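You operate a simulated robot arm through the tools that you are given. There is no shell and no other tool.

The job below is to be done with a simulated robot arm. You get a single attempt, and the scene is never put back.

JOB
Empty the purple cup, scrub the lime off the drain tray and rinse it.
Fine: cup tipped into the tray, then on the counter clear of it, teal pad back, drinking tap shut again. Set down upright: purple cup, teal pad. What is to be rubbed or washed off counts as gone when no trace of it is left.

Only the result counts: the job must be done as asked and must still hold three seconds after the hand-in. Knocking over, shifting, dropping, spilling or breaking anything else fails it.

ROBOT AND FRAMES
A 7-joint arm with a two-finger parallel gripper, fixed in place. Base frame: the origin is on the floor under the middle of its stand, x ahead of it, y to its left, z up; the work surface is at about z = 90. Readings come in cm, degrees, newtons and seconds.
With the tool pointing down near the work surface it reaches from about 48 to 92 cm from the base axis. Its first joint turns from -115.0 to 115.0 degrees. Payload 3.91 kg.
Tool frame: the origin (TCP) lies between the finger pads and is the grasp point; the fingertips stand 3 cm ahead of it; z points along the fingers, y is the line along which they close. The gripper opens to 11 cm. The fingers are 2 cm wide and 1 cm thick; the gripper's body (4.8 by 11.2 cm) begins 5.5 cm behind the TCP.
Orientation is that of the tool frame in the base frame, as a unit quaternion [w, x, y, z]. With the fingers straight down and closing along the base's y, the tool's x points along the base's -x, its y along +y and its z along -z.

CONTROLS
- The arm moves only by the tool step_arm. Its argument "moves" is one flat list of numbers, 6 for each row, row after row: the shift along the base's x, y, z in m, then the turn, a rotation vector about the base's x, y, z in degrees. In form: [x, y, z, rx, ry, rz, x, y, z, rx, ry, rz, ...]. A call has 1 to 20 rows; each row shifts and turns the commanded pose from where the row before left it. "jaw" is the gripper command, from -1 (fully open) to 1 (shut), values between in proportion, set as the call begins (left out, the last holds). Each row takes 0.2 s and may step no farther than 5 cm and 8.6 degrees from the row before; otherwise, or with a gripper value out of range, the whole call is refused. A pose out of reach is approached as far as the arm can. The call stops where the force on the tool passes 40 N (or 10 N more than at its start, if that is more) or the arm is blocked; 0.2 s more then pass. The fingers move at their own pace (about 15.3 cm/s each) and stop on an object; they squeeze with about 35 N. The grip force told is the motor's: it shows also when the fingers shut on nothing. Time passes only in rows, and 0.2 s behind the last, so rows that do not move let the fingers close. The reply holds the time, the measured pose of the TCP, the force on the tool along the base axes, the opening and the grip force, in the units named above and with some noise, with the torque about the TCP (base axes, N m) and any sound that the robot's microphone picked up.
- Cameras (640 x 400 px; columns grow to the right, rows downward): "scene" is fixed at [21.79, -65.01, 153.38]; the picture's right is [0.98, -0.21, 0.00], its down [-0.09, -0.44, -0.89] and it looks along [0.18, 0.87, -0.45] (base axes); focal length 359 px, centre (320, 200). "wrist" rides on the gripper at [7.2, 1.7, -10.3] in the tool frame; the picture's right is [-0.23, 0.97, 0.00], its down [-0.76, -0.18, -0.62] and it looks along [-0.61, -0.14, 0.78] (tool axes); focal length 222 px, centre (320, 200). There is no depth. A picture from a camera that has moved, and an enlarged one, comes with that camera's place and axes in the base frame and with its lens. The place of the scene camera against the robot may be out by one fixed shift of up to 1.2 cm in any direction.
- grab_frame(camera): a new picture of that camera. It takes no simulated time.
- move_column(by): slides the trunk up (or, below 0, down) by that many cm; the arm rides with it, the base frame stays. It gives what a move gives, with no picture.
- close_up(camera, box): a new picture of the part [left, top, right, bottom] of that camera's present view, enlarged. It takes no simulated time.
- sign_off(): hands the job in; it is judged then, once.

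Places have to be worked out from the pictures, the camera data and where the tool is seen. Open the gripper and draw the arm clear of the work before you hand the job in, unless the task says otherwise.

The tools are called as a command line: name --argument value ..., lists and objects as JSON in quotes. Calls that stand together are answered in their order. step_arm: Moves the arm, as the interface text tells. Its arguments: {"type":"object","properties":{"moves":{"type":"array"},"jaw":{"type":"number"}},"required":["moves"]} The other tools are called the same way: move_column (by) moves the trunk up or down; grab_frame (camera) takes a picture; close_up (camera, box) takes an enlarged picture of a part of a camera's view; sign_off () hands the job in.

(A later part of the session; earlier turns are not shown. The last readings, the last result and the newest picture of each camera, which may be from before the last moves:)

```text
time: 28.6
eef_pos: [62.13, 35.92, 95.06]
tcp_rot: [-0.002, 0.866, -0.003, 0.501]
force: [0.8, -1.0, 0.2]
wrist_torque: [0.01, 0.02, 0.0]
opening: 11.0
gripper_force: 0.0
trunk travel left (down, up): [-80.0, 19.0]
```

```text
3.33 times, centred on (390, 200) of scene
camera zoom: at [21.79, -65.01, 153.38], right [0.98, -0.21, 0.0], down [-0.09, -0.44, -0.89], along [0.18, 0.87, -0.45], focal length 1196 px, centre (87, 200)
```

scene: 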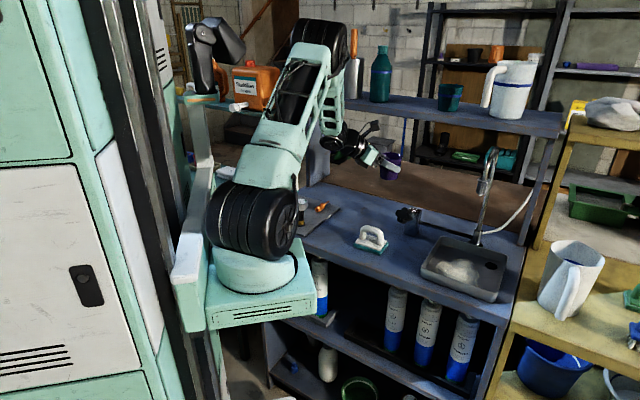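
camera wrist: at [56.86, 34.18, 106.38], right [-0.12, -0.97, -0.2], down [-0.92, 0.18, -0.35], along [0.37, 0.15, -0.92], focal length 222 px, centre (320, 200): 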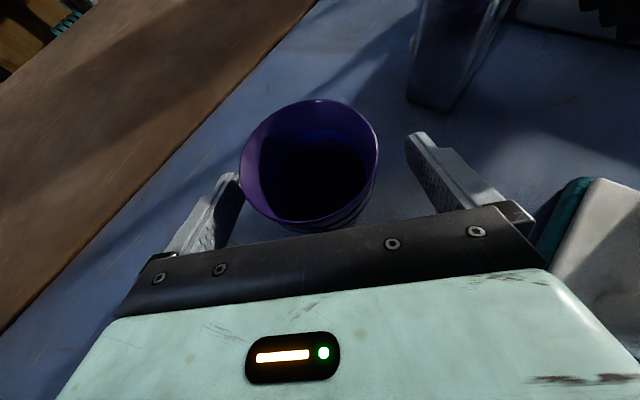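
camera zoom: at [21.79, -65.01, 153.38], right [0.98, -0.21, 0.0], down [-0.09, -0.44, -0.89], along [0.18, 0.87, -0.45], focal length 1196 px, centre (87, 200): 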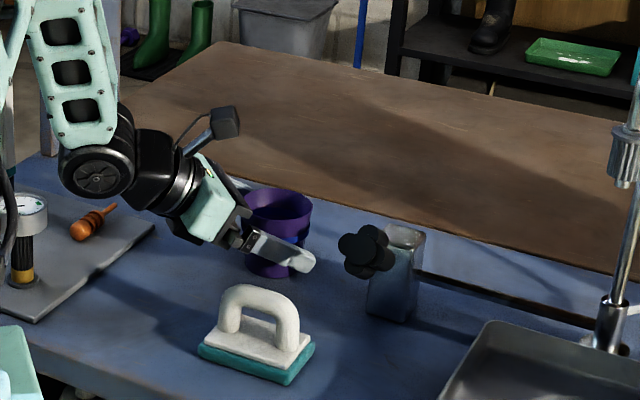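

The cup stands free between the open fingers. I'll back out along the tool axis and rise.

step_arm --moves '[-0.026, 0, 0.015, 0, 0, 0, -0.026, 0, 0.015, 0, 0, 0, -0.026, 0, 0.015, 0, 0, 0, -0.02, 0, 0.03, 0, 0, 0, 0, 0, 0.04, 0, 0, 0, 0, 0, 0.04, 0, 0, 0]'

grab_frame --camera "wrist"

grab_frame --camera "scene"

```text
time: 30.0
eef_pos: [53.2, 35.56, 110.41]
tcp_rot: [0.003, 0.866, -0.011, 0.499]
force: [1.6, 0.9, -1.8]
wrist_torque: [-0.02, -0.02, -0.04]
opening: 11.0
gripper_force: 0.0
trunk travel left (down, up): [-80.0, 19.0]
```

```text
taken
camera wrist: at [47.88, 33.98, 121.83], right [-0.14, -0.97, -0.2], down [-0.92, 0.2, -0.34], along [0.37, 0.14, -0.92], focal length 222 px, centre (320, 200)
```

wrist: 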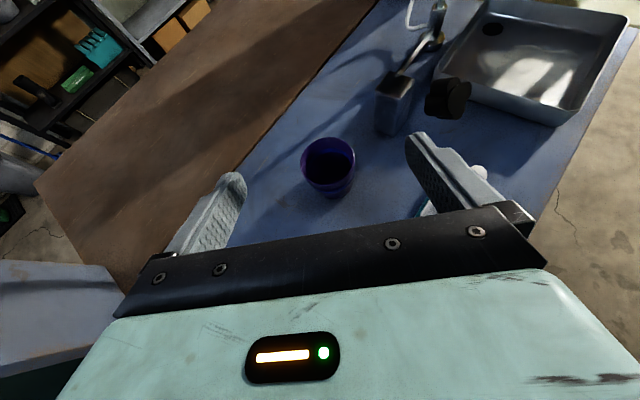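

```text
taken
```

scene: 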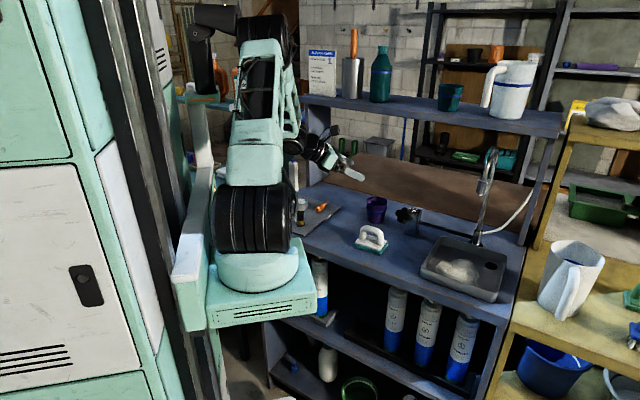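

The cup stands upright on the counter at about (62, 36), well clear of the tray. Before scrubbing I want the nozzle's exact place, so I'll level the tool and look at the tap from the front.

step_arm --moves '[0, 0, 0.02, 0, 0, 0, 0, -0.04, 0.01, 0, -6, 0, 0, -0.04, 0.01, 0, -6, 0, 0, -0.045, 0, 0, -6, 0, 0, -0.045, 0, 0, -6, 0, 0, -0.04, 0, 0, -6, 0, 0, 0, 0, 0, 0, 0]'

grab_frame --camera "wrist"

grab_frame --camera "scene"

```text
time: 31.8
eef_pos: [54.23, 12.58, 114.78]
tcp_rot: [0.022, 0.706, -0.027, 0.707]
force: [0.4, -0.8, 0.5]
wrist_torque: [0.02, 0.02, 0.0]
opening: 10.99
gripper_force: 0.0
trunk travel left (down, up): [-80.0, 19.0]
stopped in row 7: the arm was blocked; the commanded pose is now the measured one
```

```text
taken
camera wrist: at [43.9, 11.62, 121.85], right [-0.07, -0.97, -0.23], down [-0.61, 0.23, -0.76], along [0.79, 0.09, -0.61], focal length 222 px, centre (320, 200)
```

wrist: 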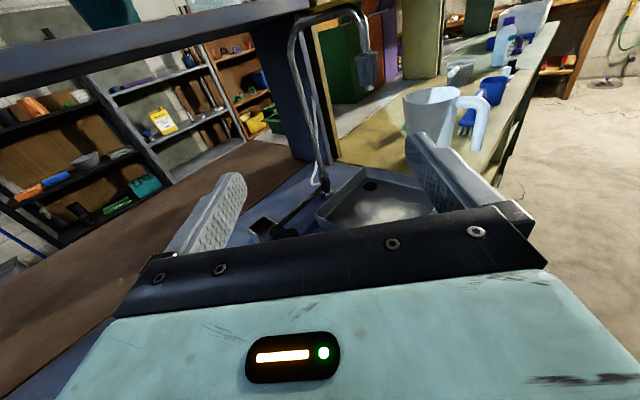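

```text
taken
```

scene: 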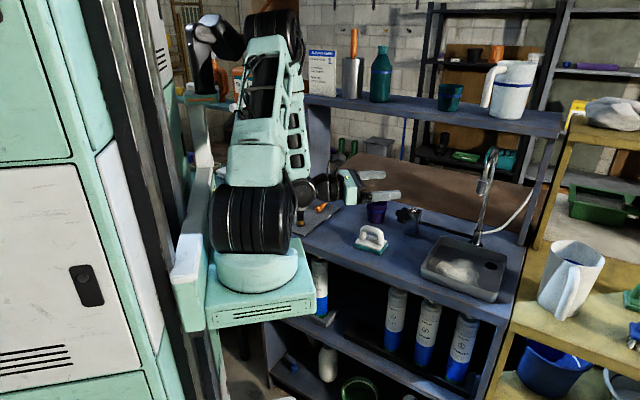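

The arm reached a joint limit there, but the view is good and puts the nozzle mouth at about (77, 4.4, 113.8), over the tray centre. I'll enlarge it to check the tray and tap.

close_up --camera "wrist" --box '[230, 0, 450, 240]'

close_up --camera "scene" --box '[340, 190, 460, 260]'

close_up --camera "scene" --box '[410, 230, 520, 310]'

```text
1.67 times, centred on (340, 120) of wrist
camera zoom: at [43.9, 11.62, 121.85], right [-0.07, -0.97, -0.23], down [-0.61, 0.23, -0.76], along [0.79, 0.09, -0.61], focal length 370 px, centre (287, 333)
```

zoom: 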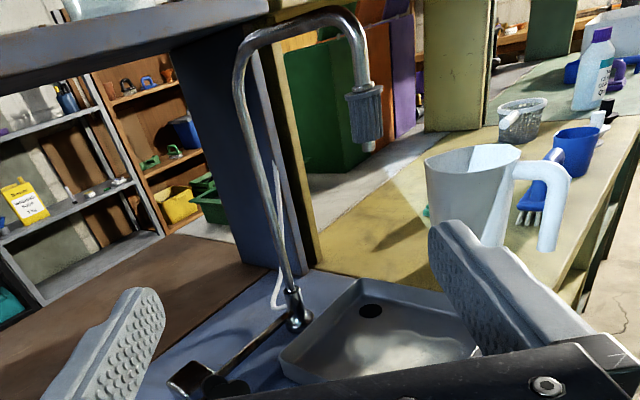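

```text
5.33 times, centred on (400, 225) of scene
camera zoom: at [21.79, -65.01, 153.38], right [0.98, -0.21, 0.0], down [-0.09, -0.44, -0.89], along [0.18, 0.87, -0.45], focal length 1914 px, centre (-107, 67)
```

zoom: 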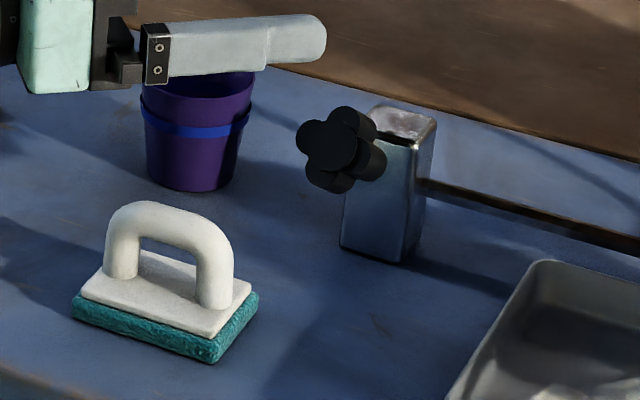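

```text
5.00 times, centred on (465, 270) of scene
camera zoom: at [21.79, -65.01, 153.38], right [0.98, -0.21, 0.0], down [-0.09, -0.44, -0.89], along [0.18, 0.87, -0.45], focal length 1794 px, centre (-405, -150)
```

zoom: 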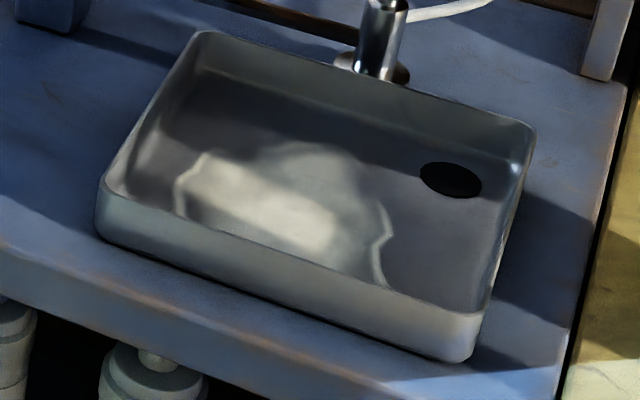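

The lime patch spans about x 68–80, y −3 to 9.5. The pad's handle bar runs along azimuth −45°, its middle near (56.1, 20.9) and its bar at about z 97. I'll turn the tool to heading −45°, 30° down, above the handle.

step_arm --moves '[0.003, 0.012, 0, 1.764, 4.016, -5.707, 0.003, 0.012, 0, 1.764, 4.016, -5.707, 0.003, 0.012, 0, 1.764, 4.016, -5.707, 0.003, 0.012, 0, 1.764, 4.016, -5.707, 0.003, 0.012, 0, 1.764, 4.016, -5.707, 0.003, 0.012, 0, 1.764, 4.016, -5.707, 0.003, 0.012, 0, 1.764, 4.016, -5.707, 0, 0, 0, 0, 0, 0]' --jaw -1

grab_frame --camera "wrist"

grab_frame --camera "scene"

```text
time: 33.6
eef_pos: [56.39, 20.77, 114.6]
tcp_rot: [0.195, 0.8, -0.333, 0.46]
force: [0.1, -0.1, -0.4]
wrist_torque: [-0.02, 0.02, 0.01]
opening: 10.98
gripper_force: 0.1
trunk travel left (down, up): [-80.0, 19.0]
```

```text
taken
camera wrist: at [51.68, 23.46, 126.0], right [-0.77, -0.61, -0.19], down [-0.52, 0.78, -0.35], along [0.36, -0.17, -0.92], focal length 222 px, centre (320, 200)
```

wrist: 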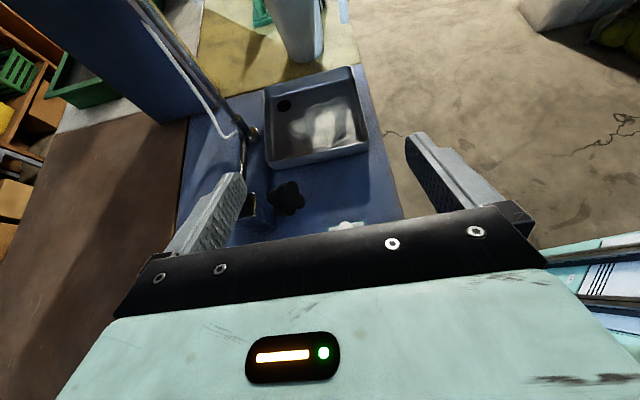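

```text
taken
```

scene: 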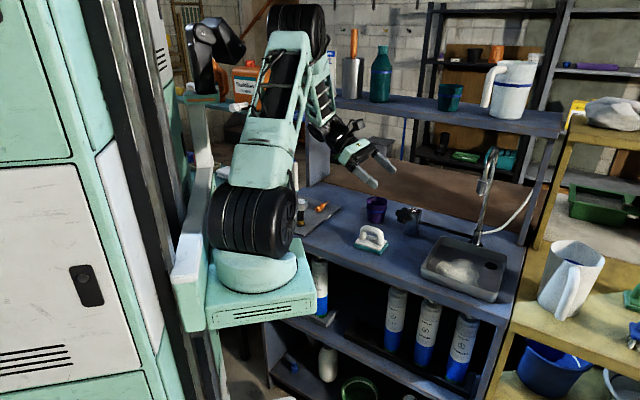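

The orientation is exact, but the hand hides the pad. I'll back away along the heading a few cm to see the handle and refine its position.

step_arm --moves '[-0.03, 0.03, -0.01, 0, 0, 0, -0.03, 0.03, -0.01, 0, 0, 0, 0, 0, 0, 0, 0, 0]'

grab_frame --camera "wrist"

close_up --camera "wrist" --box '[260, 110, 420, 230]'

```text
time: 34.4
eef_pos: [50.47, 26.95, 112.86]
tcp_rot: [0.194, 0.8, -0.332, 0.46]
force: [-0.1, -0.4, 0.2]
wrist_torque: [0.0, 0.02, -0.02]
opening: 10.97
gripper_force: 0.1
trunk travel left (down, up): [-80.0, 19.0]
```

```text
taken
camera wrist: at [45.61, 29.6, 124.25], right [-0.77, -0.61, -0.19], down [-0.52, 0.78, -0.35], along [0.36, -0.17, -0.92], focal length 222 px, centre (320, 200)
```

wrist: 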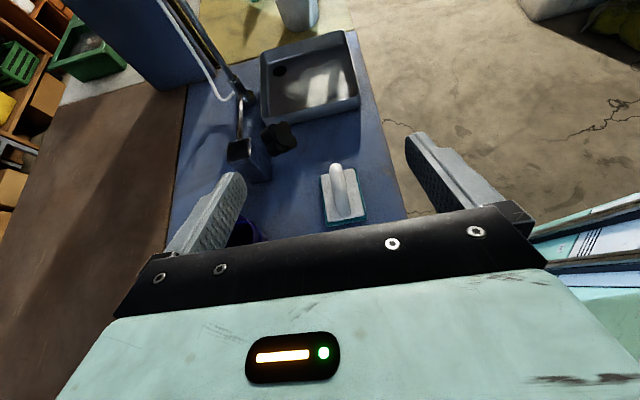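

```text
3.33 times, centred on (340, 170) of wrist
camera zoom: at [45.61, 29.6, 124.25], right [-0.77, -0.61, -0.19], down [-0.52, 0.78, -0.35], along [0.36, -0.17, -0.92], focal length 740 px, centre (253, 300)
```

zoom: 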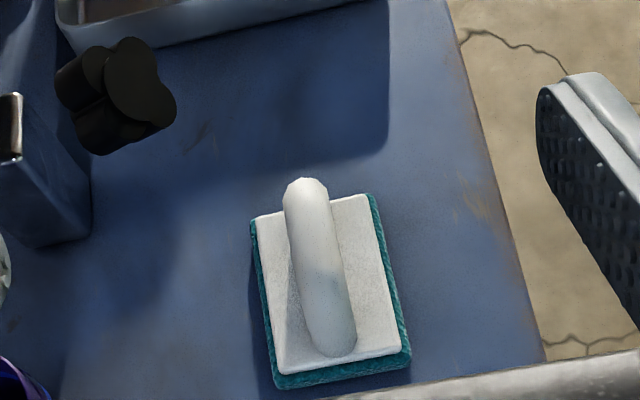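

The pad centre refines to about (56.0, 20.95) at azimuth −44°. The valve knob is close by, so I'll narrow the jaws to about 5 cm before coming down over the handle.

step_arm --moves '[0.0275, -0.03, -0.01, 0, 0, 0, 0.0275, -0.03, -0.01, 0, 0, 0, 0, 0, -0.04, 0, 0, 0, 0, 0, -0.04, 0, 0, 0, 0, 0, 0, 0, 0, 0]' --jaw 0.1

grab_frame --camera "wrist"

close_up --camera "scene" --box '[320, 160, 460, 260]'

```text
time: 35.6
eef_pos: [55.98, 21.04, 102.59]
tcp_rot: [0.194, 0.8, -0.332, 0.46]
force: [0.1, -0.8, -0.5]
wrist_torque: [0.02, 0.01, 0.02]
opening: 4.95
gripper_force: 0.1
trunk travel left (down, up): [-80.0, 19.0]
```

```text
taken
camera wrist: at [51.15, 23.67, 113.95], right [-0.77, -0.61, -0.19], down [-0.52, 0.78, -0.35], along [0.36, -0.17, -0.92], focal length 222 px, centre (320, 200)
```

wrist: 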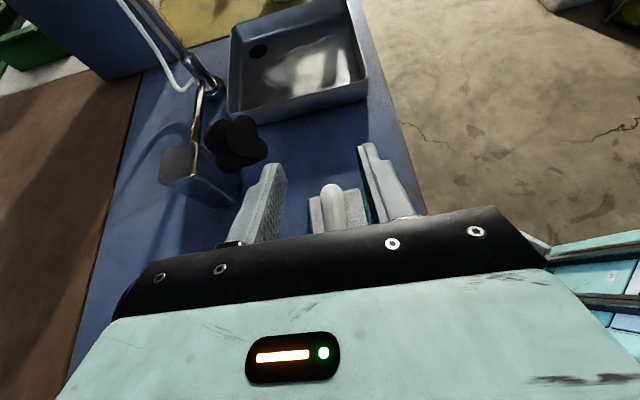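

```text
4.00 times, centred on (390, 210) of scene
camera zoom: at [21.79, -65.01, 153.38], right [0.98, -0.21, 0.0], down [-0.09, -0.44, -0.89], along [0.18, 0.87, -0.45], focal length 1435 px, centre (40, 160)
```

zoom: 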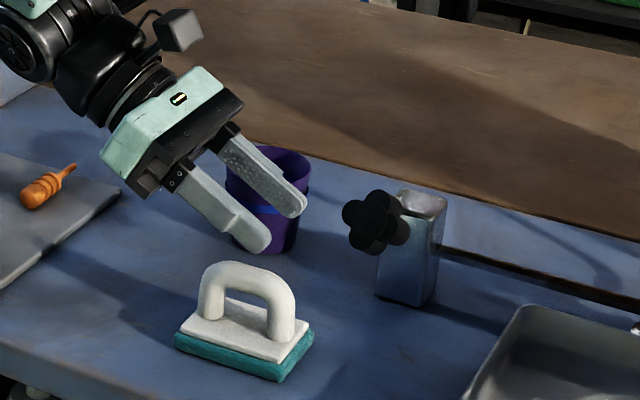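

The fingers straddle the handle line nicely. I'll lower the last 5.7 cm to bring the bar to the grasp point.

step_arm --moves '[0, 0, -0.02, 0, 0, 0, 0, 0, -0.015, 0, 0, 0, 0, 0, -0.012, 0, 0, 0, 0, 0, -0.01, 0, 0, 0, 0, 0, 0, 0, 0, 0]'

close_up --camera "scene" --box '[330, 180, 430, 260]'

close_up --camera "wrist" --box '[220, 110, 420, 260]'

```text
time: 36.8
eef_pos: [56.14, 20.93, 96.76]
tcp_rot: [0.194, 0.8, -0.332, 0.461]
force: [0.2, 0.1, -0.1]
wrist_torque: [0.02, -0.02, 0.03]
opening: 4.95
gripper_force: 0.0
trunk travel left (down, up): [-80.0, 19.0]
```

```text
5.00 times, centred on (380, 220) of scene
camera zoom: at [21.79, -65.01, 153.38], right [0.98, -0.21, 0.0], down [-0.09, -0.44, -0.89], along [0.18, 0.87, -0.45], focal length 1794 px, centre (20, 100)
```

zoom: 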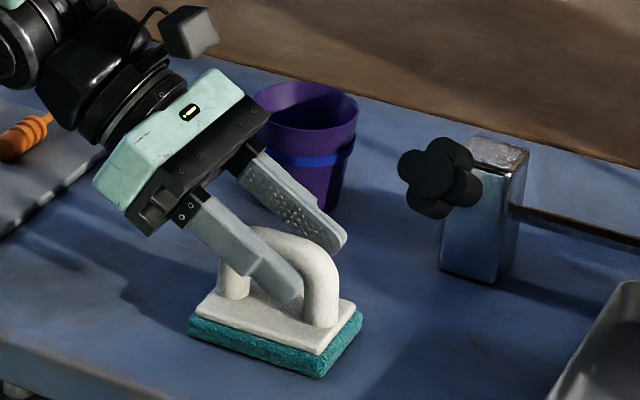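

```text
2.67 times, centred on (320, 185) of wrist
camera zoom: at [51.16, 23.57, 108.2], right [-0.77, -0.61, -0.19], down [-0.52, 0.78, -0.35], along [0.36, -0.17, -0.92], focal length 592 px, centre (320, 240)
```

zoom: 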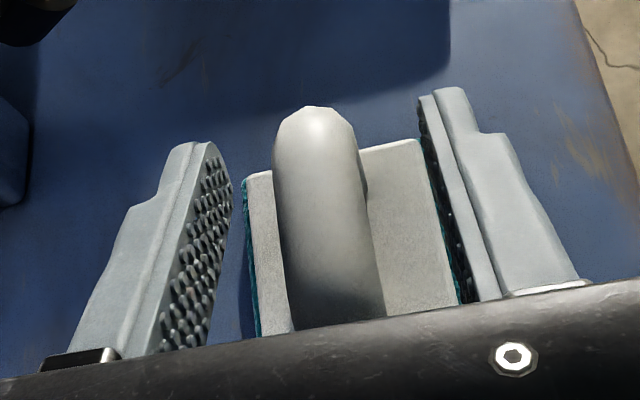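

The bar is centred between the fingers and no force shows. I'll note this pose, (56.14, 20.93, 96.76), for returning the pad, and close the jaws.

step_arm --moves '[0, 0, 0, 0, 0, 0, 0, 0, 0, 0, 0, 0, 0, 0, 0, 0, 0, 0]' --jaw 1

step_arm --moves '[0, 0, 0.01, 0, 0, 0, 0, 0, 0.02, 0, 0, 0, 0, 0, 0.03, 0, 0, 0, 0, 0, 0.04, 0, 0, 0]'

close_up --camera "scene" --box '[330, 160, 450, 260]'

close_up --camera "wrist" --box '[220, 80, 420, 260]'

```text
time: 37.6
eef_pos: [55.99, 20.89, 96.83]
tcp_rot: [0.193, 0.801, -0.331, 0.46]
force: [-0.7, -0.7, 0.1]
wrist_torque: [0.08, 0.03, 0.06]
opening: 2.0
gripper_force: 35.1
trunk travel left (down, up): [-80.0, 19.0]
```

```text
time: 38.6
eef_pos: [56.02, 20.89, 106.9]
tcp_rot: [0.194, 0.8, -0.332, 0.461]
force: [0.0, -0.1, 0.0]
wrist_torque: [0.03, 0.0, -0.03]
opening: 1.97
gripper_force: 34.7
trunk travel left (down, up): [-80.0, 19.0]
```

```text
4.00 times, centred on (390, 210) of scene
camera zoom: at [21.79, -65.01, 153.38], right [0.98, -0.21, 0.0], down [-0.09, -0.44, -0.89], along [0.18, 0.87, -0.45], focal length 1435 px, centre (40, 160)
```

zoom: 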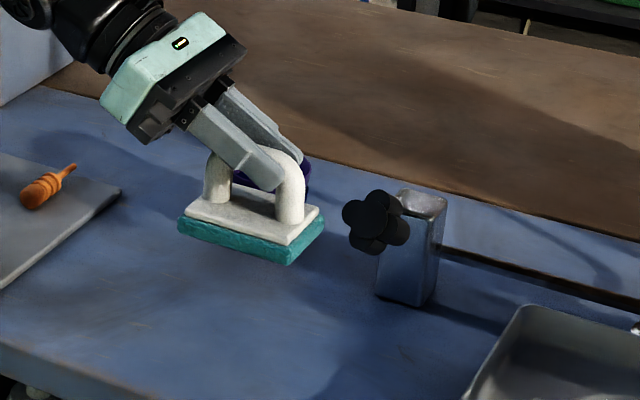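

```text
2.22 times, centred on (320, 170) of wrist
camera zoom: at [51.06, 23.55, 118.33], right [-0.77, -0.61, -0.19], down [-0.52, 0.78, -0.35], along [0.36, -0.17, -0.92], focal length 494 px, centre (320, 267)
```

zoom: 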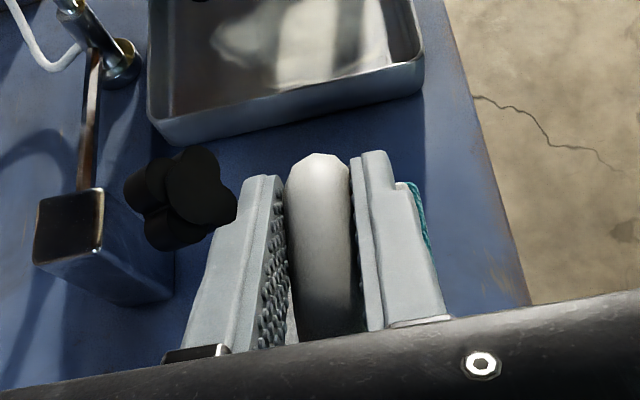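

The pad is held level. For the tray I want heading +45°, so the hand comes in over the bench front and the camera stays clear of the nozzle. I'll rise, move toward the tray front and turn in free air.

step_arm --moves '[0, 0, 0.04, 0, 0, 0, 0, 0, 0.03, 0, 0, 0, 0.006, -0.014, 0, 0, 0, 8.2, 0.006, -0.014, 0, 0, 0, 8.2, 0.006, -0.014, 0, 0, 0, 8.2, 0.006, -0.014, 0, 0, 0, 8.2, 0.006, -0.014, 0, 0, 0, 8.2, 0.006, -0.014, 0, 0, 0, 8.2, 0.006, -0.014, 0, 0, 0, 8.2, 0.006, -0.014, 0, 0, 0, 8.2, 0.006, -0.014, 0, 0, 0, 8.2, 0.006, -0.014, 0, 0, 0, 8.2, 0.006, -0.014, 0, 0, 0, 8.0]'

grab_frame --camera "scene"

grab_frame --camera "wrist"

```text
time: 41.6
eef_pos: [60.72, 11.57, 112.53]
tcp_rot: [-0.197, 0.793, 0.372, 0.441]
force: [0.3, 0.6, -0.3]
wrist_torque: [-0.03, -0.04, -0.04]
opening: 2.0
gripper_force: 35.3
out of reach, approached as far as the arm can: row 10, 11
trunk travel left (down, up): [-80.0, 19.0]
stopped in row 13: the arm was blocked; the commanded pose is now the measured one
```

```text
taken
```

scene: 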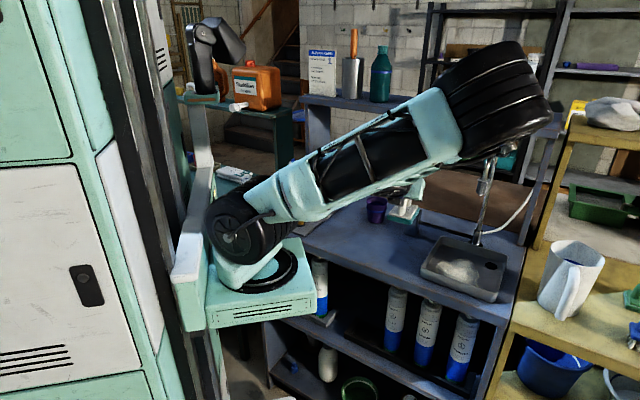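

```text
taken
camera wrist: at [58.84, 6.97, 124.1], right [0.67, -0.72, -0.18], down [-0.73, -0.6, -0.31], along [0.12, 0.34, -0.93], focal length 222 px, centre (320, 200)
```

wrist: 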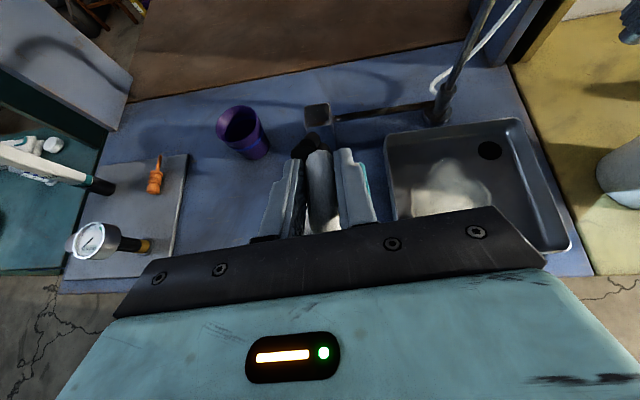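

The arm ran into a joint limit there: heading +45° that near the base swings the elbow out. I'll turn back to a comfortable heading of about −22° while moving slightly toward the tray, still high.

step_arm --moves '[0, 0, 0, 0.167, -0.235, -8.03, 0, 0, 0, 0.167, -0.235, -8.03, 0, 0, 0, 0.167, -0.235, -8.03, 0, 0, 0, 0.167, -0.235, -8.03, 0, 0, 0, 0.167, -0.235, -8.03, 0.005, -0.008, 0, 0.167, -0.235, -8.03, 0.005, -0.008, 0, 0.167, -0.235, -8.03, 0.005, -0.008, 0, 0.167, -0.235, -8.03, 0.005, -0.008, 0, 0.167, -0.235, -8.03, 0, 0, 0, 0, 0, 0]'

grab_frame --camera "scene"

grab_frame --camera "wrist"

```text
time: 43.8
eef_pos: [62.84, 8.17, 112.41]
tcp_rot: [0.097, 0.849, -0.171, 0.491]
force: [0.2, 0.2, -0.4]
wrist_torque: [0.03, 0.0, -0.04]
opening: 2.0
gripper_force: 34.8
trunk travel left (down, up): [-80.0, 19.0]
```

```text
taken
```

scene: 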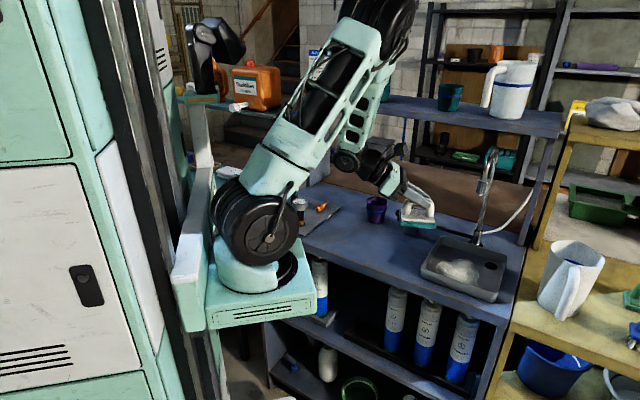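

```text
taken
camera wrist: at [57.36, 8.71, 123.85], right [-0.48, -0.85, -0.2], down [-0.78, 0.52, -0.35], along [0.4, -0.01, -0.92], focal length 222 px, centre (320, 200)
```

wrist: 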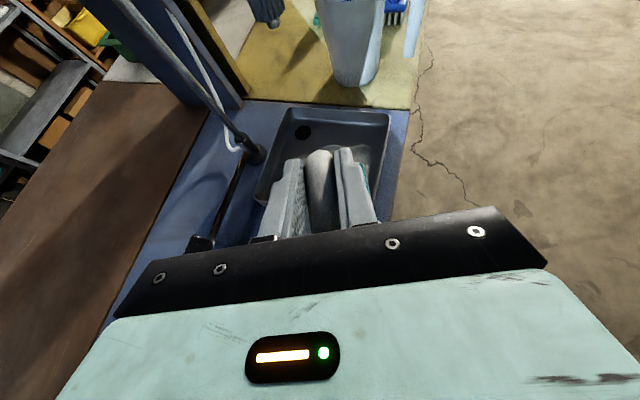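

Elbow and wrist are back in a normal posture with heading −22°. I'll bring the pad over the tray, staying below and behind the nozzle.

step_arm --moves '[0.03, -0.0114, -0.026, 0, 0, 0, 0.03, -0.0114, -0.026, 0, 0, 0, 0.03, -0.0114, -0.026, 0, 0, 0, 0.03, -0.0114, -0.026, 0, 0, 0, 0, 0, 0, 0, 0, 0]'

grab_frame --camera "wrist"

close_up --camera "scene" --box '[380, 140, 540, 310]'

```text
time: 45.0
eef_pos: [74.87, 3.34, 102.23]
tcp_rot: [0.098, 0.849, -0.171, 0.491]
force: [-0.2, 0.1, -1.2]
wrist_torque: [-0.01, 0.0, 0.0]
opening: 1.99
gripper_force: 34.9
trunk travel left (down, up): [-80.0, 19.0]
```

```text
taken
camera wrist: at [69.35, 3.99, 113.53], right [-0.48, -0.85, -0.2], down [-0.78, 0.52, -0.35], along [0.4, -0.01, -0.92], focal length 222 px, centre (320, 200)
```

wrist: 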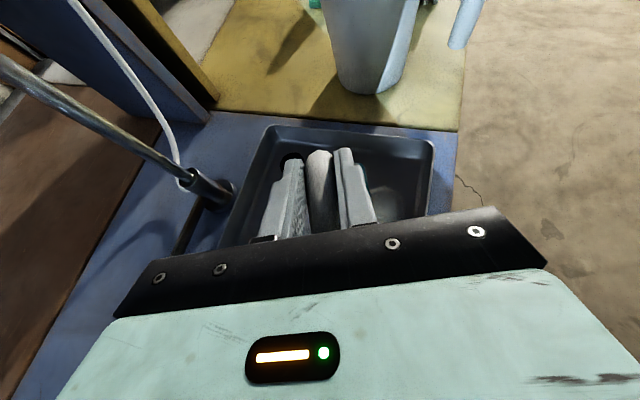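

```text
2.35 times, centred on (460, 225) of scene
camera zoom: at [21.79, -65.01, 153.38], right [0.98, -0.21, 0.0], down [-0.09, -0.44, -0.89], along [0.18, 0.87, -0.45], focal length 844 px, centre (-9, 141)
```

zoom: 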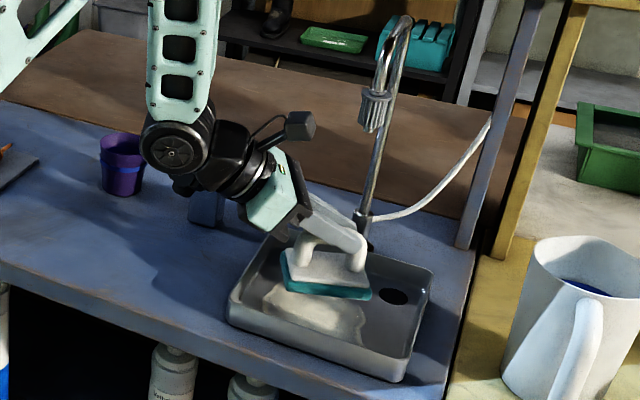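

The pad hangs over the tray well clear of the walls. I'll lower it to just above the floor, then touch down gently.

step_arm --moves '[0, 0, -0.015, 0, 0, 0, 0, 0, -0.015, 0, 0, 0, 0, 0, -0.01, 0, 0, 0, 0, 0, 0, 0, 0, 0]'

step_arm --moves '[0, 0, -0.003, 0, 0, 0, 0, 0, -0.003, 0, 0, 0, 0, 0, 0, 0, 0, 0]'

step_arm --moves '[0, 0, -0.002, 0, 0, 0, 0, 0, -0.002, 0, 0, 0, 0, 0, 0, 0, 0, 0]'

```text
time: 46.0
eef_pos: [75.03, 3.66, 98.18]
tcp_rot: [0.098, 0.849, -0.171, 0.49]
force: [0.0, 0.3, -0.8]
wrist_torque: [-0.03, 0.02, -0.04]
opening: 1.98
gripper_force: 35.4
trunk travel left (down, up): [-80.0, 19.0]
```

```text
time: 46.8
eef_pos: [74.82, 3.62, 97.63]
tcp_rot: [0.098, 0.849, -0.171, 0.491]
force: [-0.8, 0.9, 3.7]
wrist_torque: [-0.12, -0.12, 0.02]
opening: 1.98
gripper_force: 35.2
trunk travel left (down, up): [-80.0, 19.0]
```

```text
time: 47.6
eef_pos: [74.85, 3.6, 97.4]
tcp_rot: [0.097, 0.848, -0.171, 0.492]
force: [-0.8, 0.9, 26.0]
wrist_torque: [-0.05, -0.18, -0.01]
opening: 2.04
gripper_force: 35.1
trunk travel left (down, up): [-80.0, 19.0]
```

The pad touches the floor at about z 97.6 and now presses with 26 N. I'll ease off 2 mm and try a first stroke along the tray depth, watching the forces.

step_arm --moves '[0, 0, 0.002, 0, 0, 0, 0.007, 0.007, 0, 0, 0, 0, 0.0105, 0.0105, 0, 0, 0, 0, 0.0105, 0.0105, 0, 0, 0, 0]'

step_arm --moves '[-0.01, -0.01, 0, 0, 0, 0, -0.012, -0.012, 0, 0, 0, 0, -0.012, -0.012, 0, 0, 0, 0]'

close_up --camera "scene" --box '[400, 200, 530, 310]'

close_up --camera "wrist" --box '[220, 110, 460, 260]'

```text
time: 48.6
eef_pos: [77.53, 6.31, 97.4]
tcp_rot: [0.097, 0.85, -0.171, 0.489]
force: [-2.7, -1.9, 12.2]
wrist_torque: [-0.2, -0.39, -0.1]
opening: 1.99
gripper_force: 35.3
trunk travel left (down, up): [-80.0, 19.0]
```

```text
time: 49.4
eef_pos: [74.1, 2.85, 97.31]
tcp_rot: [0.099, 0.849, -0.172, 0.489]
force: [1.2, 1.6, 6.0]
wrist_torque: [-0.08, -0.3, 0.05]
opening: 2.03
gripper_force: 35.3
trunk travel left (down, up): [-80.0, 19.0]
```

```text
3.64 times, centred on (465, 255) of scene
camera zoom: at [21.79, -65.01, 153.38], right [0.98, -0.21, 0.0], down [-0.09, -0.44, -0.89], along [0.18, 0.87, -0.45], focal length 1305 px, centre (-207, 0)
```

zoom: 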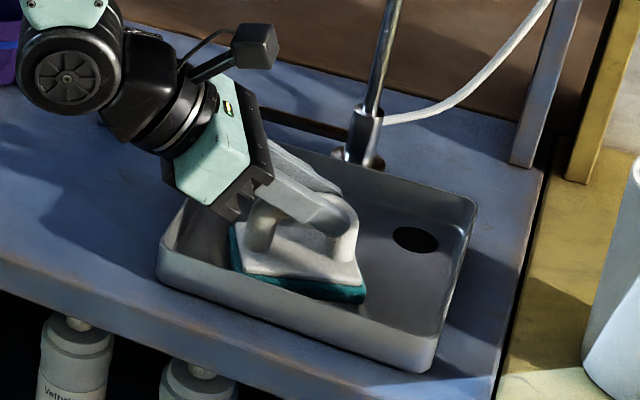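

```text
2.67 times, centred on (340, 185) of wrist
camera zoom: at [68.71, 3.38, 108.71], right [-0.48, -0.85, -0.2], down [-0.78, 0.52, -0.35], along [0.4, -0.01, -0.92], focal length 592 px, centre (267, 240)
```

zoom: 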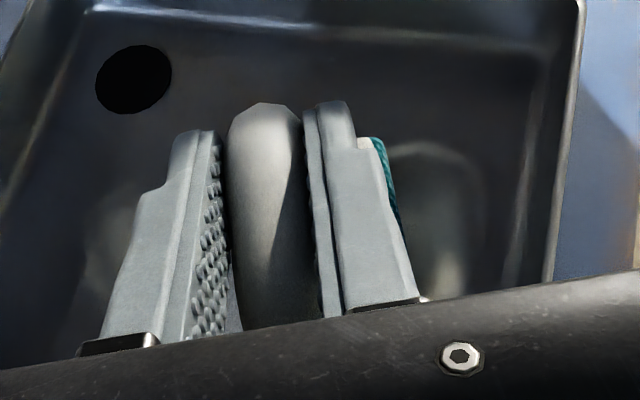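

The scrubbed part is coming clean. Whitish film is left near the front-right (about (74, −1.5)) and back-left (about (80, 8)). I'll press slightly more and sweep sideways along the front.

step_arm --moves '[0, 0, -0.001, 0, 0, 0, 0.0135, -0.0135, 0, 0, 0, 0, 0.0135, -0.0135, 0, 0, 0, 0, -0.0135, 0.0135, 0, 0, 0, 0, -0.0135, 0.0135, 0, 0, 0, 0, -0.0125, 0.0125, 0, 0, 0, 0, 0.0125, -0.0125, 0, 0, 0, 0, 0.0135, -0.0135, 0, 0, 0, 0, 0.0135, -0.0135, 0, 0, 0, 0]'

close_up --camera "scene" --box '[400, 200, 530, 310]'

close_up --camera "wrist" --box '[220, 90, 460, 260]'

```text
time: 51.4
eef_pos: [76.96, 0.2, 97.39]
tcp_rot: [0.097, 0.849, -0.171, 0.491]
force: [-2.8, 2.3, 18.1]
wrist_torque: [0.17, 0.21, -0.04]
opening: 2.01
gripper_force: 34.8
trunk travel left (down, up): [-80.0, 19.0]
```

```text
3.64 times, centred on (465, 255) of scene
camera zoom: at [21.79, -65.01, 153.38], right [0.98, -0.21, 0.0], down [-0.09, -0.44, -0.89], along [0.18, 0.87, -0.45], focal length 1305 px, centre (-207, 0)
```

zoom: 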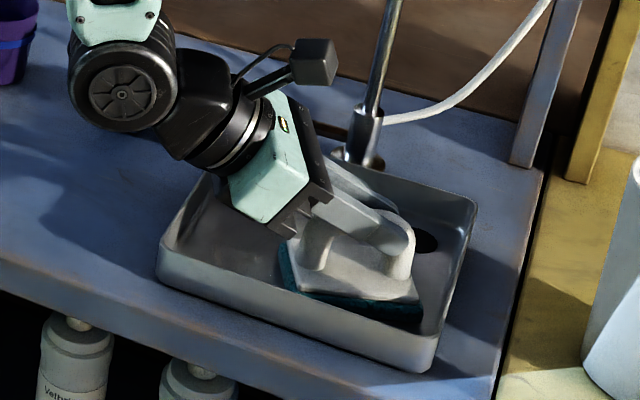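

```text
2.35 times, centred on (340, 175) of wrist
camera zoom: at [71.43, 0.73, 108.67], right [-0.48, -0.85, -0.2], down [-0.78, 0.52, -0.35], along [0.4, -0.01, -0.92], focal length 523 px, centre (273, 259)
```

zoom: 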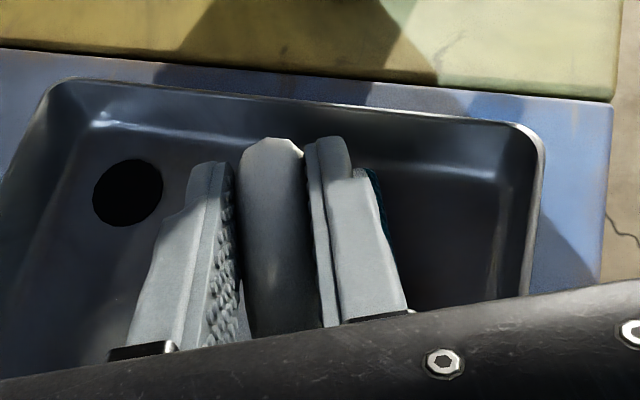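

Force is steady at 18 N and the front-right looks clean. I'll raster the rest of the floor in sideways passes moving toward the back.

step_arm --moves '[0.0101, 0.0101, 0, 0, 0, 0, -0.01336, 0.01336, 0, 0, 0, 0, -0.01336, 0.01336, 0, 0, 0, 0, -0.01336, 0.01336, 0, 0, 0, 0, 0.0106, 0.0106, 0, 0, 0, 0, 0.01343, -0.01343, 0, 0, 0, 0, 0.01343, -0.01343, 0, 0, 0, 0, 0.0106, 0.0106, 0, 0, 0, 0, -0.01343, 0.01343, 0, 0, 0, 0, -0.01343, 0.01343, 0, 0, 0, 0]'

close_up --camera "scene" --box '[400, 140, 530, 310]'

close_up --camera "wrist" --box '[180, 90, 480, 260]'

```text
time: 53.6
eef_pos: [75.98, 7.42, 97.3]
tcp_rot: [0.097, 0.849, -0.172, 0.491]
force: [2.8, -1.3, 14.6]
wrist_torque: [-0.06, 0.12, 0.0]
opening: 2.01
gripper_force: 34.9
trunk travel left (down, up): [-80.0, 19.0]
```

```text
2.35 times, centred on (465, 225) of scene
camera zoom: at [21.79, -65.01, 153.38], right [0.98, -0.21, 0.0], down [-0.09, -0.44, -0.89], along [0.18, 0.87, -0.45], focal length 844 px, centre (-21, 141)
```

zoom: 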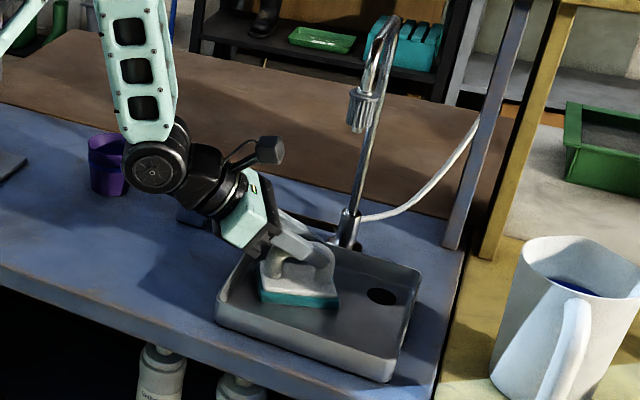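

```text
2.13 times, centred on (330, 175) of wrist
camera zoom: at [70.39, 7.99, 108.65], right [-0.48, -0.85, -0.2], down [-0.78, 0.52, -0.35], along [0.4, -0.01, -0.92], focal length 474 px, centre (299, 253)
```

zoom: 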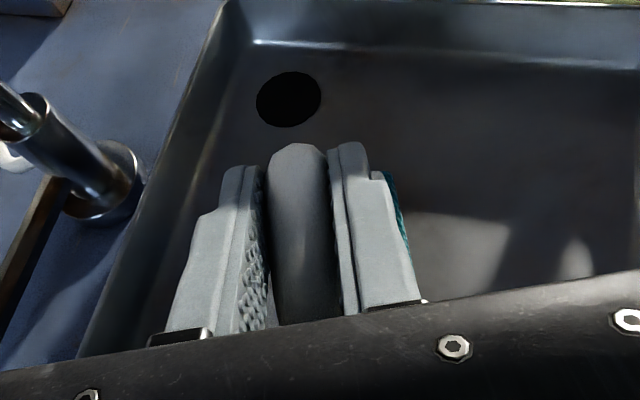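

Most of the floor now looks clean; the bright parts on the right are sunlight. I'll make passes at the back, along the left side and along the front edge.

step_arm --moves '[0.0092, 0.0092, 0, 0, 0, 0, 0.01343, -0.01343, 0, 0, 0, 0, 0.01343, -0.01343, 0, 0, 0, 0, -0.01343, 0.01343, 0, 0, 0, 0, -0.01343, 0.01343, 0, 0, 0, 0, -0.0141, -0.0141, 0, 0, 0, 0, -0.0141, -0.0141, 0, 0, 0, 0, -0.0146, -0.0146, 0, 0, 0, 0, 0.0141, -0.0141, 0, 0, 0, 0, 0.0141, -0.0141, 0, 0, 0, 0, 0.0141, -0.0141, 0, 0, 0, 0, -0.0141, 0.0141, 0, 0, 0, 0, -0.0141, 0.0141, 0, 0, 0, 0, -0.0141, 0.0141, 0, 0, 0, 0]'

close_up --camera "scene" --box '[400, 200, 530, 310]'

close_up --camera "wrist" --box '[180, 90, 480, 260]'

```text
time: 56.6
eef_pos: [72.81, 4.19, 97.28]
tcp_rot: [0.097, 0.848, -0.172, 0.491]
force: [4.0, -4.3, 24.3]
wrist_torque: [-0.13, -0.21, 0.01]
opening: 1.99
gripper_force: 35.0
trunk travel left (down, up): [-80.0, 19.0]
```

```text
3.64 times, centred on (465, 255) of scene
camera zoom: at [21.79, -65.01, 153.38], right [0.98, -0.21, 0.0], down [-0.09, -0.44, -0.89], along [0.18, 0.87, -0.45], focal length 1305 px, centre (-207, 0)
```

zoom: 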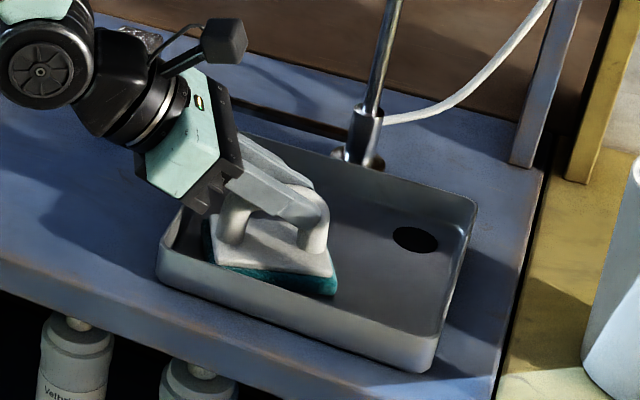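

```text
2.13 times, centred on (330, 175) of wrist
camera zoom: at [67.17, 4.69, 108.59], right [-0.48, -0.85, -0.2], down [-0.78, 0.52, -0.35], along [0.4, -0.01, -0.92], focal length 474 px, centre (299, 253)
```

zoom: 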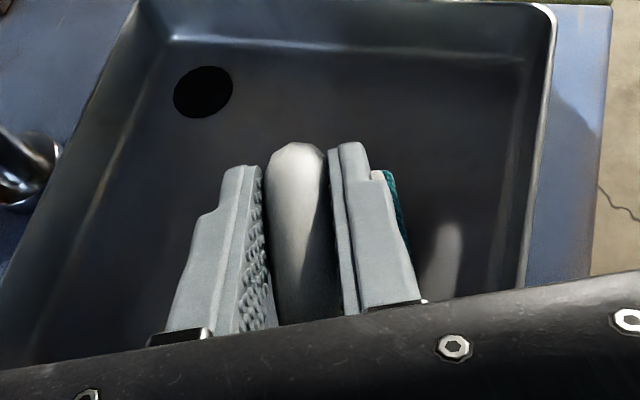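

The floor looks clean around the pad. I'll lift the pad and back away along −x to see the whole tray floor.

step_arm --moves '[0, 0, 0.02, 0, 0, 0, 0, 0, 0.03, 0, 0, 0, -0.03, 0.01, 0.02, 0, 0, 0, -0.04, 0.015, 0.02, 0, 0, 0, -0.02, 0.01, 0.02, 0, 0, 0, -0.01, 0.01, 0.02, 0, 0, 0]'

grab_frame --camera "wrist"

close_up --camera "scene" --box '[410, 220, 520, 310]'

```text
time: 58.0
eef_pos: [62.6, 8.58, 110.33]
tcp_rot: [0.099, 0.849, -0.171, 0.49]
force: [0.0, 0.0, -1.0]
wrist_torque: [-0.02, -0.03, -0.01]
opening: 1.99
gripper_force: 35.3
trunk travel left (down, up): [-80.0, 19.0]
```

```text
taken
camera wrist: at [57.0, 9.22, 121.69], right [-0.48, -0.85, -0.2], down [-0.78, 0.52, -0.35], along [0.4, -0.01, -0.92], focal length 222 px, centre (320, 200)
```

wrist: 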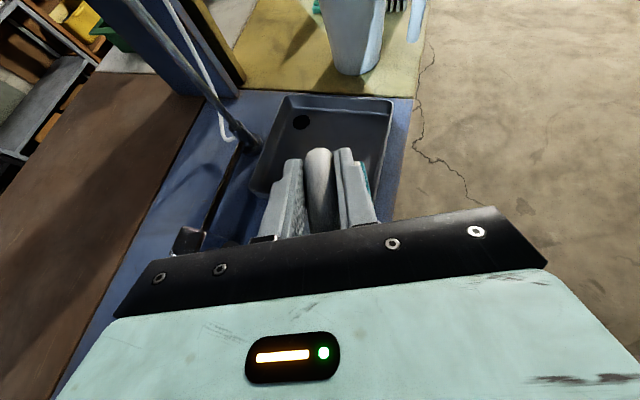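

```text
4.44 times, centred on (465, 265) of scene
camera zoom: at [21.79, -65.01, 153.38], right [0.98, -0.21, 0.0], down [-0.09, -0.44, -0.89], along [0.18, 0.87, -0.45], focal length 1595 px, centre (-324, -89)
```

zoom: 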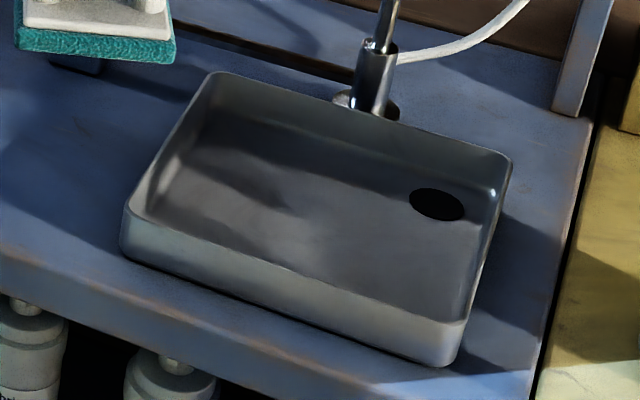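

From the front the tray looks clean, but the strip behind its front wall is hidden. I'll shift the hand left and higher so the wrist camera can see the whole floor past the pad.

step_arm --moves '[-0.01, 0.03, 0.02, 0, 0, 0, -0.005, 0.04, 0.02, 0, 0, 0, 0, 0.01, 0, 0, 0, 0, 0, 0, 0, 0, 0, 0]'

grab_frame --camera "wrist"

close_up --camera "wrist" --box '[290, 60, 450, 200]'

```text
time: 59.0
eef_pos: [61.05, 16.74, 114.35]
tcp_rot: [0.098, 0.849, -0.172, 0.489]
force: [-0.4, -0.5, -0.5]
wrist_torque: [-0.02, -0.02, -0.03]
opening: 1.99
gripper_force: 35.2
trunk travel left (down, up): [-80.0, 19.0]
```

```text
taken
camera wrist: at [55.53, 17.22, 125.71], right [-0.48, -0.85, -0.2], down [-0.78, 0.52, -0.35], along [0.4, -0.01, -0.92], focal length 222 px, centre (320, 200)
```

wrist: 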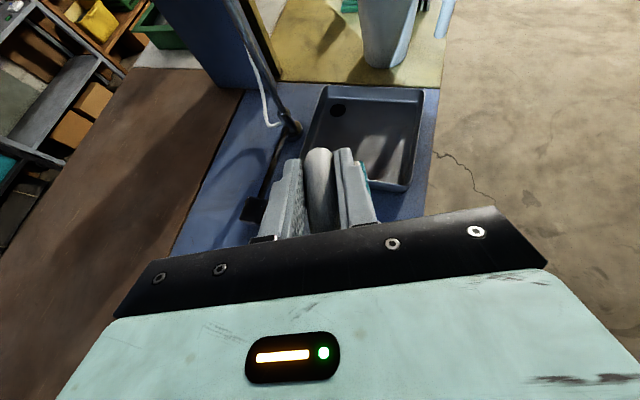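

```text
2.86 times, centred on (370, 130) of wrist
camera zoom: at [55.53, 17.22, 125.71], right [-0.48, -0.85, -0.2], down [-0.78, 0.52, -0.35], along [0.4, -0.01, -0.92], focal length 635 px, centre (177, 400)
```

zoom: 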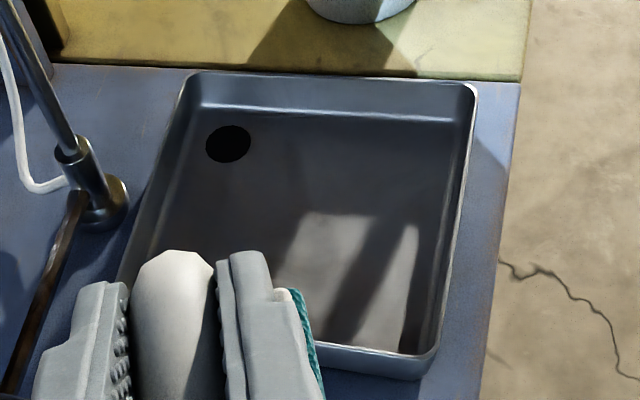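

Only sunlight patches are visible on the floor now. I'll zoom in further for faint traces before putting the pad away.

close_up --camera "wrist" --box '[335, 95, 425, 190]'

close_up --camera "scene" --box '[415, 235, 475, 285]'

close_up --camera "scene" --box '[455, 240, 515, 290]'

```text
4.21 times, centred on (380, 142) of wrist
camera zoom: at [55.53, 17.22, 125.71], right [-0.48, -0.85, -0.2], down [-0.78, 0.52, -0.35], along [0.4, -0.01, -0.92], focal length 935 px, centre (67, 442)
```

zoom: 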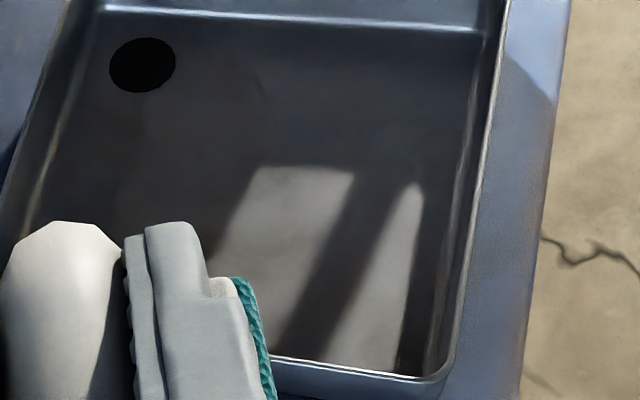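

```text
8.00 times, centred on (445, 260) of scene
camera zoom: at [21.79, -65.01, 153.38], right [0.98, -0.21, 0.0], down [-0.09, -0.44, -0.89], along [0.18, 0.87, -0.45], focal length 2871 px, centre (-680, -280)
```

zoom: 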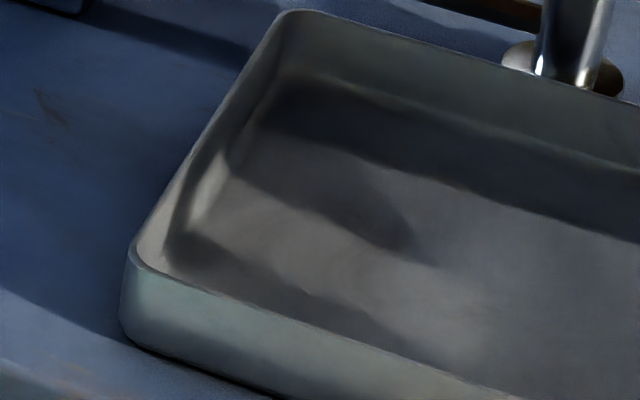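

```text
8.00 times, centred on (485, 265) of scene
camera zoom: at [21.79, -65.01, 153.38], right [0.98, -0.21, 0.0], down [-0.09, -0.44, -0.89], along [0.18, 0.87, -0.45], focal length 2871 px, centre (-1000, -320)
```

zoom: 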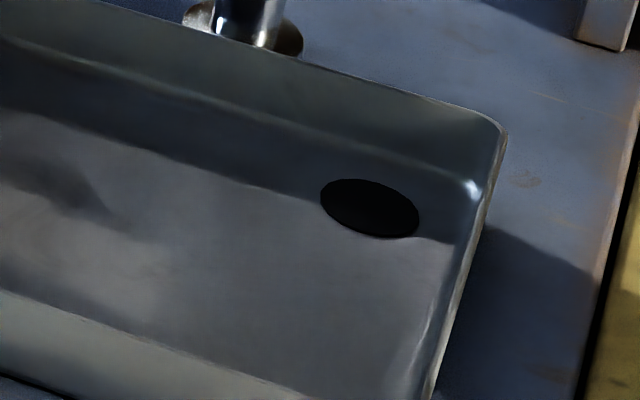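

No trace of lime is visible. I'll take the pad back: turn to heading −45° above its original spot, still high.

step_arm --moves '[-0.017, 0.014, 0, 0, 0, -7.5, -0.017, 0.014, 0, 0, 0, -7.5, -0.016, 0.014, 0, 0, 0, -7.5, 0, 0, 0, 0, 0, 0]'

step_arm --moves '[0, 0, 0, 0, 0, 0, 0, 0, 0, 0, 0, 0]'

```text
time: 60.0
eef_pos: [56.06, 20.79, 114.26]
tcp_rot: [0.191, 0.8, -0.333, 0.461]
force: [-0.2, 0.8, -0.2]
wrist_torque: [0.01, -0.03, 0.0]
opening: 2.01
gripper_force: 34.8
trunk travel left (down, up): [-80.0, 19.0]
```

```text
time: 60.6
eef_pos: [56.08, 20.82, 114.28]
tcp_rot: [0.192, 0.799, -0.334, 0.462]
force: [0.2, -0.3, -0.4]
wrist_torque: [0.01, 0.01, 0.03]
opening: 1.98
gripper_force: 35.2
trunk travel left (down, up): [-80.0, 19.0]
```

I'm right over the old spot with the original orientation. I'll descend to just above touch-down.

step_arm --moves '[0, 0.001, -0.04, 0, 0, 0, 0, 0, -0.04, 0, 0, 0, 0, 0, -0.035, 0, 0, 0, 0, 0, -0.025, 0, 0, 0, 0, 0, -0.015, 0, 0, 0, 0, 0, 0, 0, 0, 0]'

close_up --camera "scene" --box '[330, 180, 430, 260]'

```text
time: 62.0
eef_pos: [56.14, 20.97, 98.76]
tcp_rot: [0.192, 0.799, -0.334, 0.461]
force: [-0.1, 0.2, -1.2]
wrist_torque: [-0.02, 0.03, -0.01]
opening: 1.99
gripper_force: 35.3
trunk travel left (down, up): [-80.0, 19.0]
```

```text
5.00 times, centred on (380, 220) of scene
camera zoom: at [21.79, -65.01, 153.38], right [0.98, -0.21, 0.0], down [-0.09, -0.44, -0.89], along [0.18, 0.87, -0.45], focal length 1794 px, centre (20, 100)
```

zoom: 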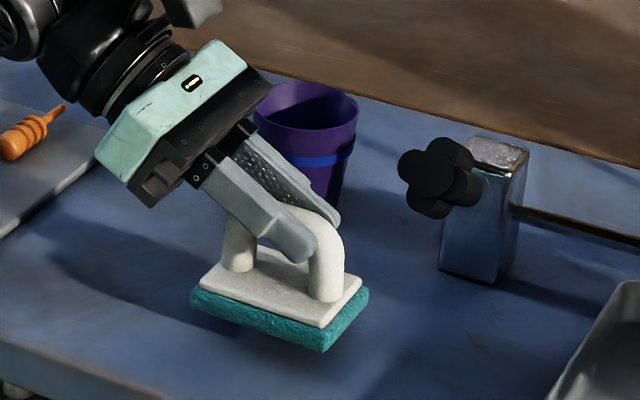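

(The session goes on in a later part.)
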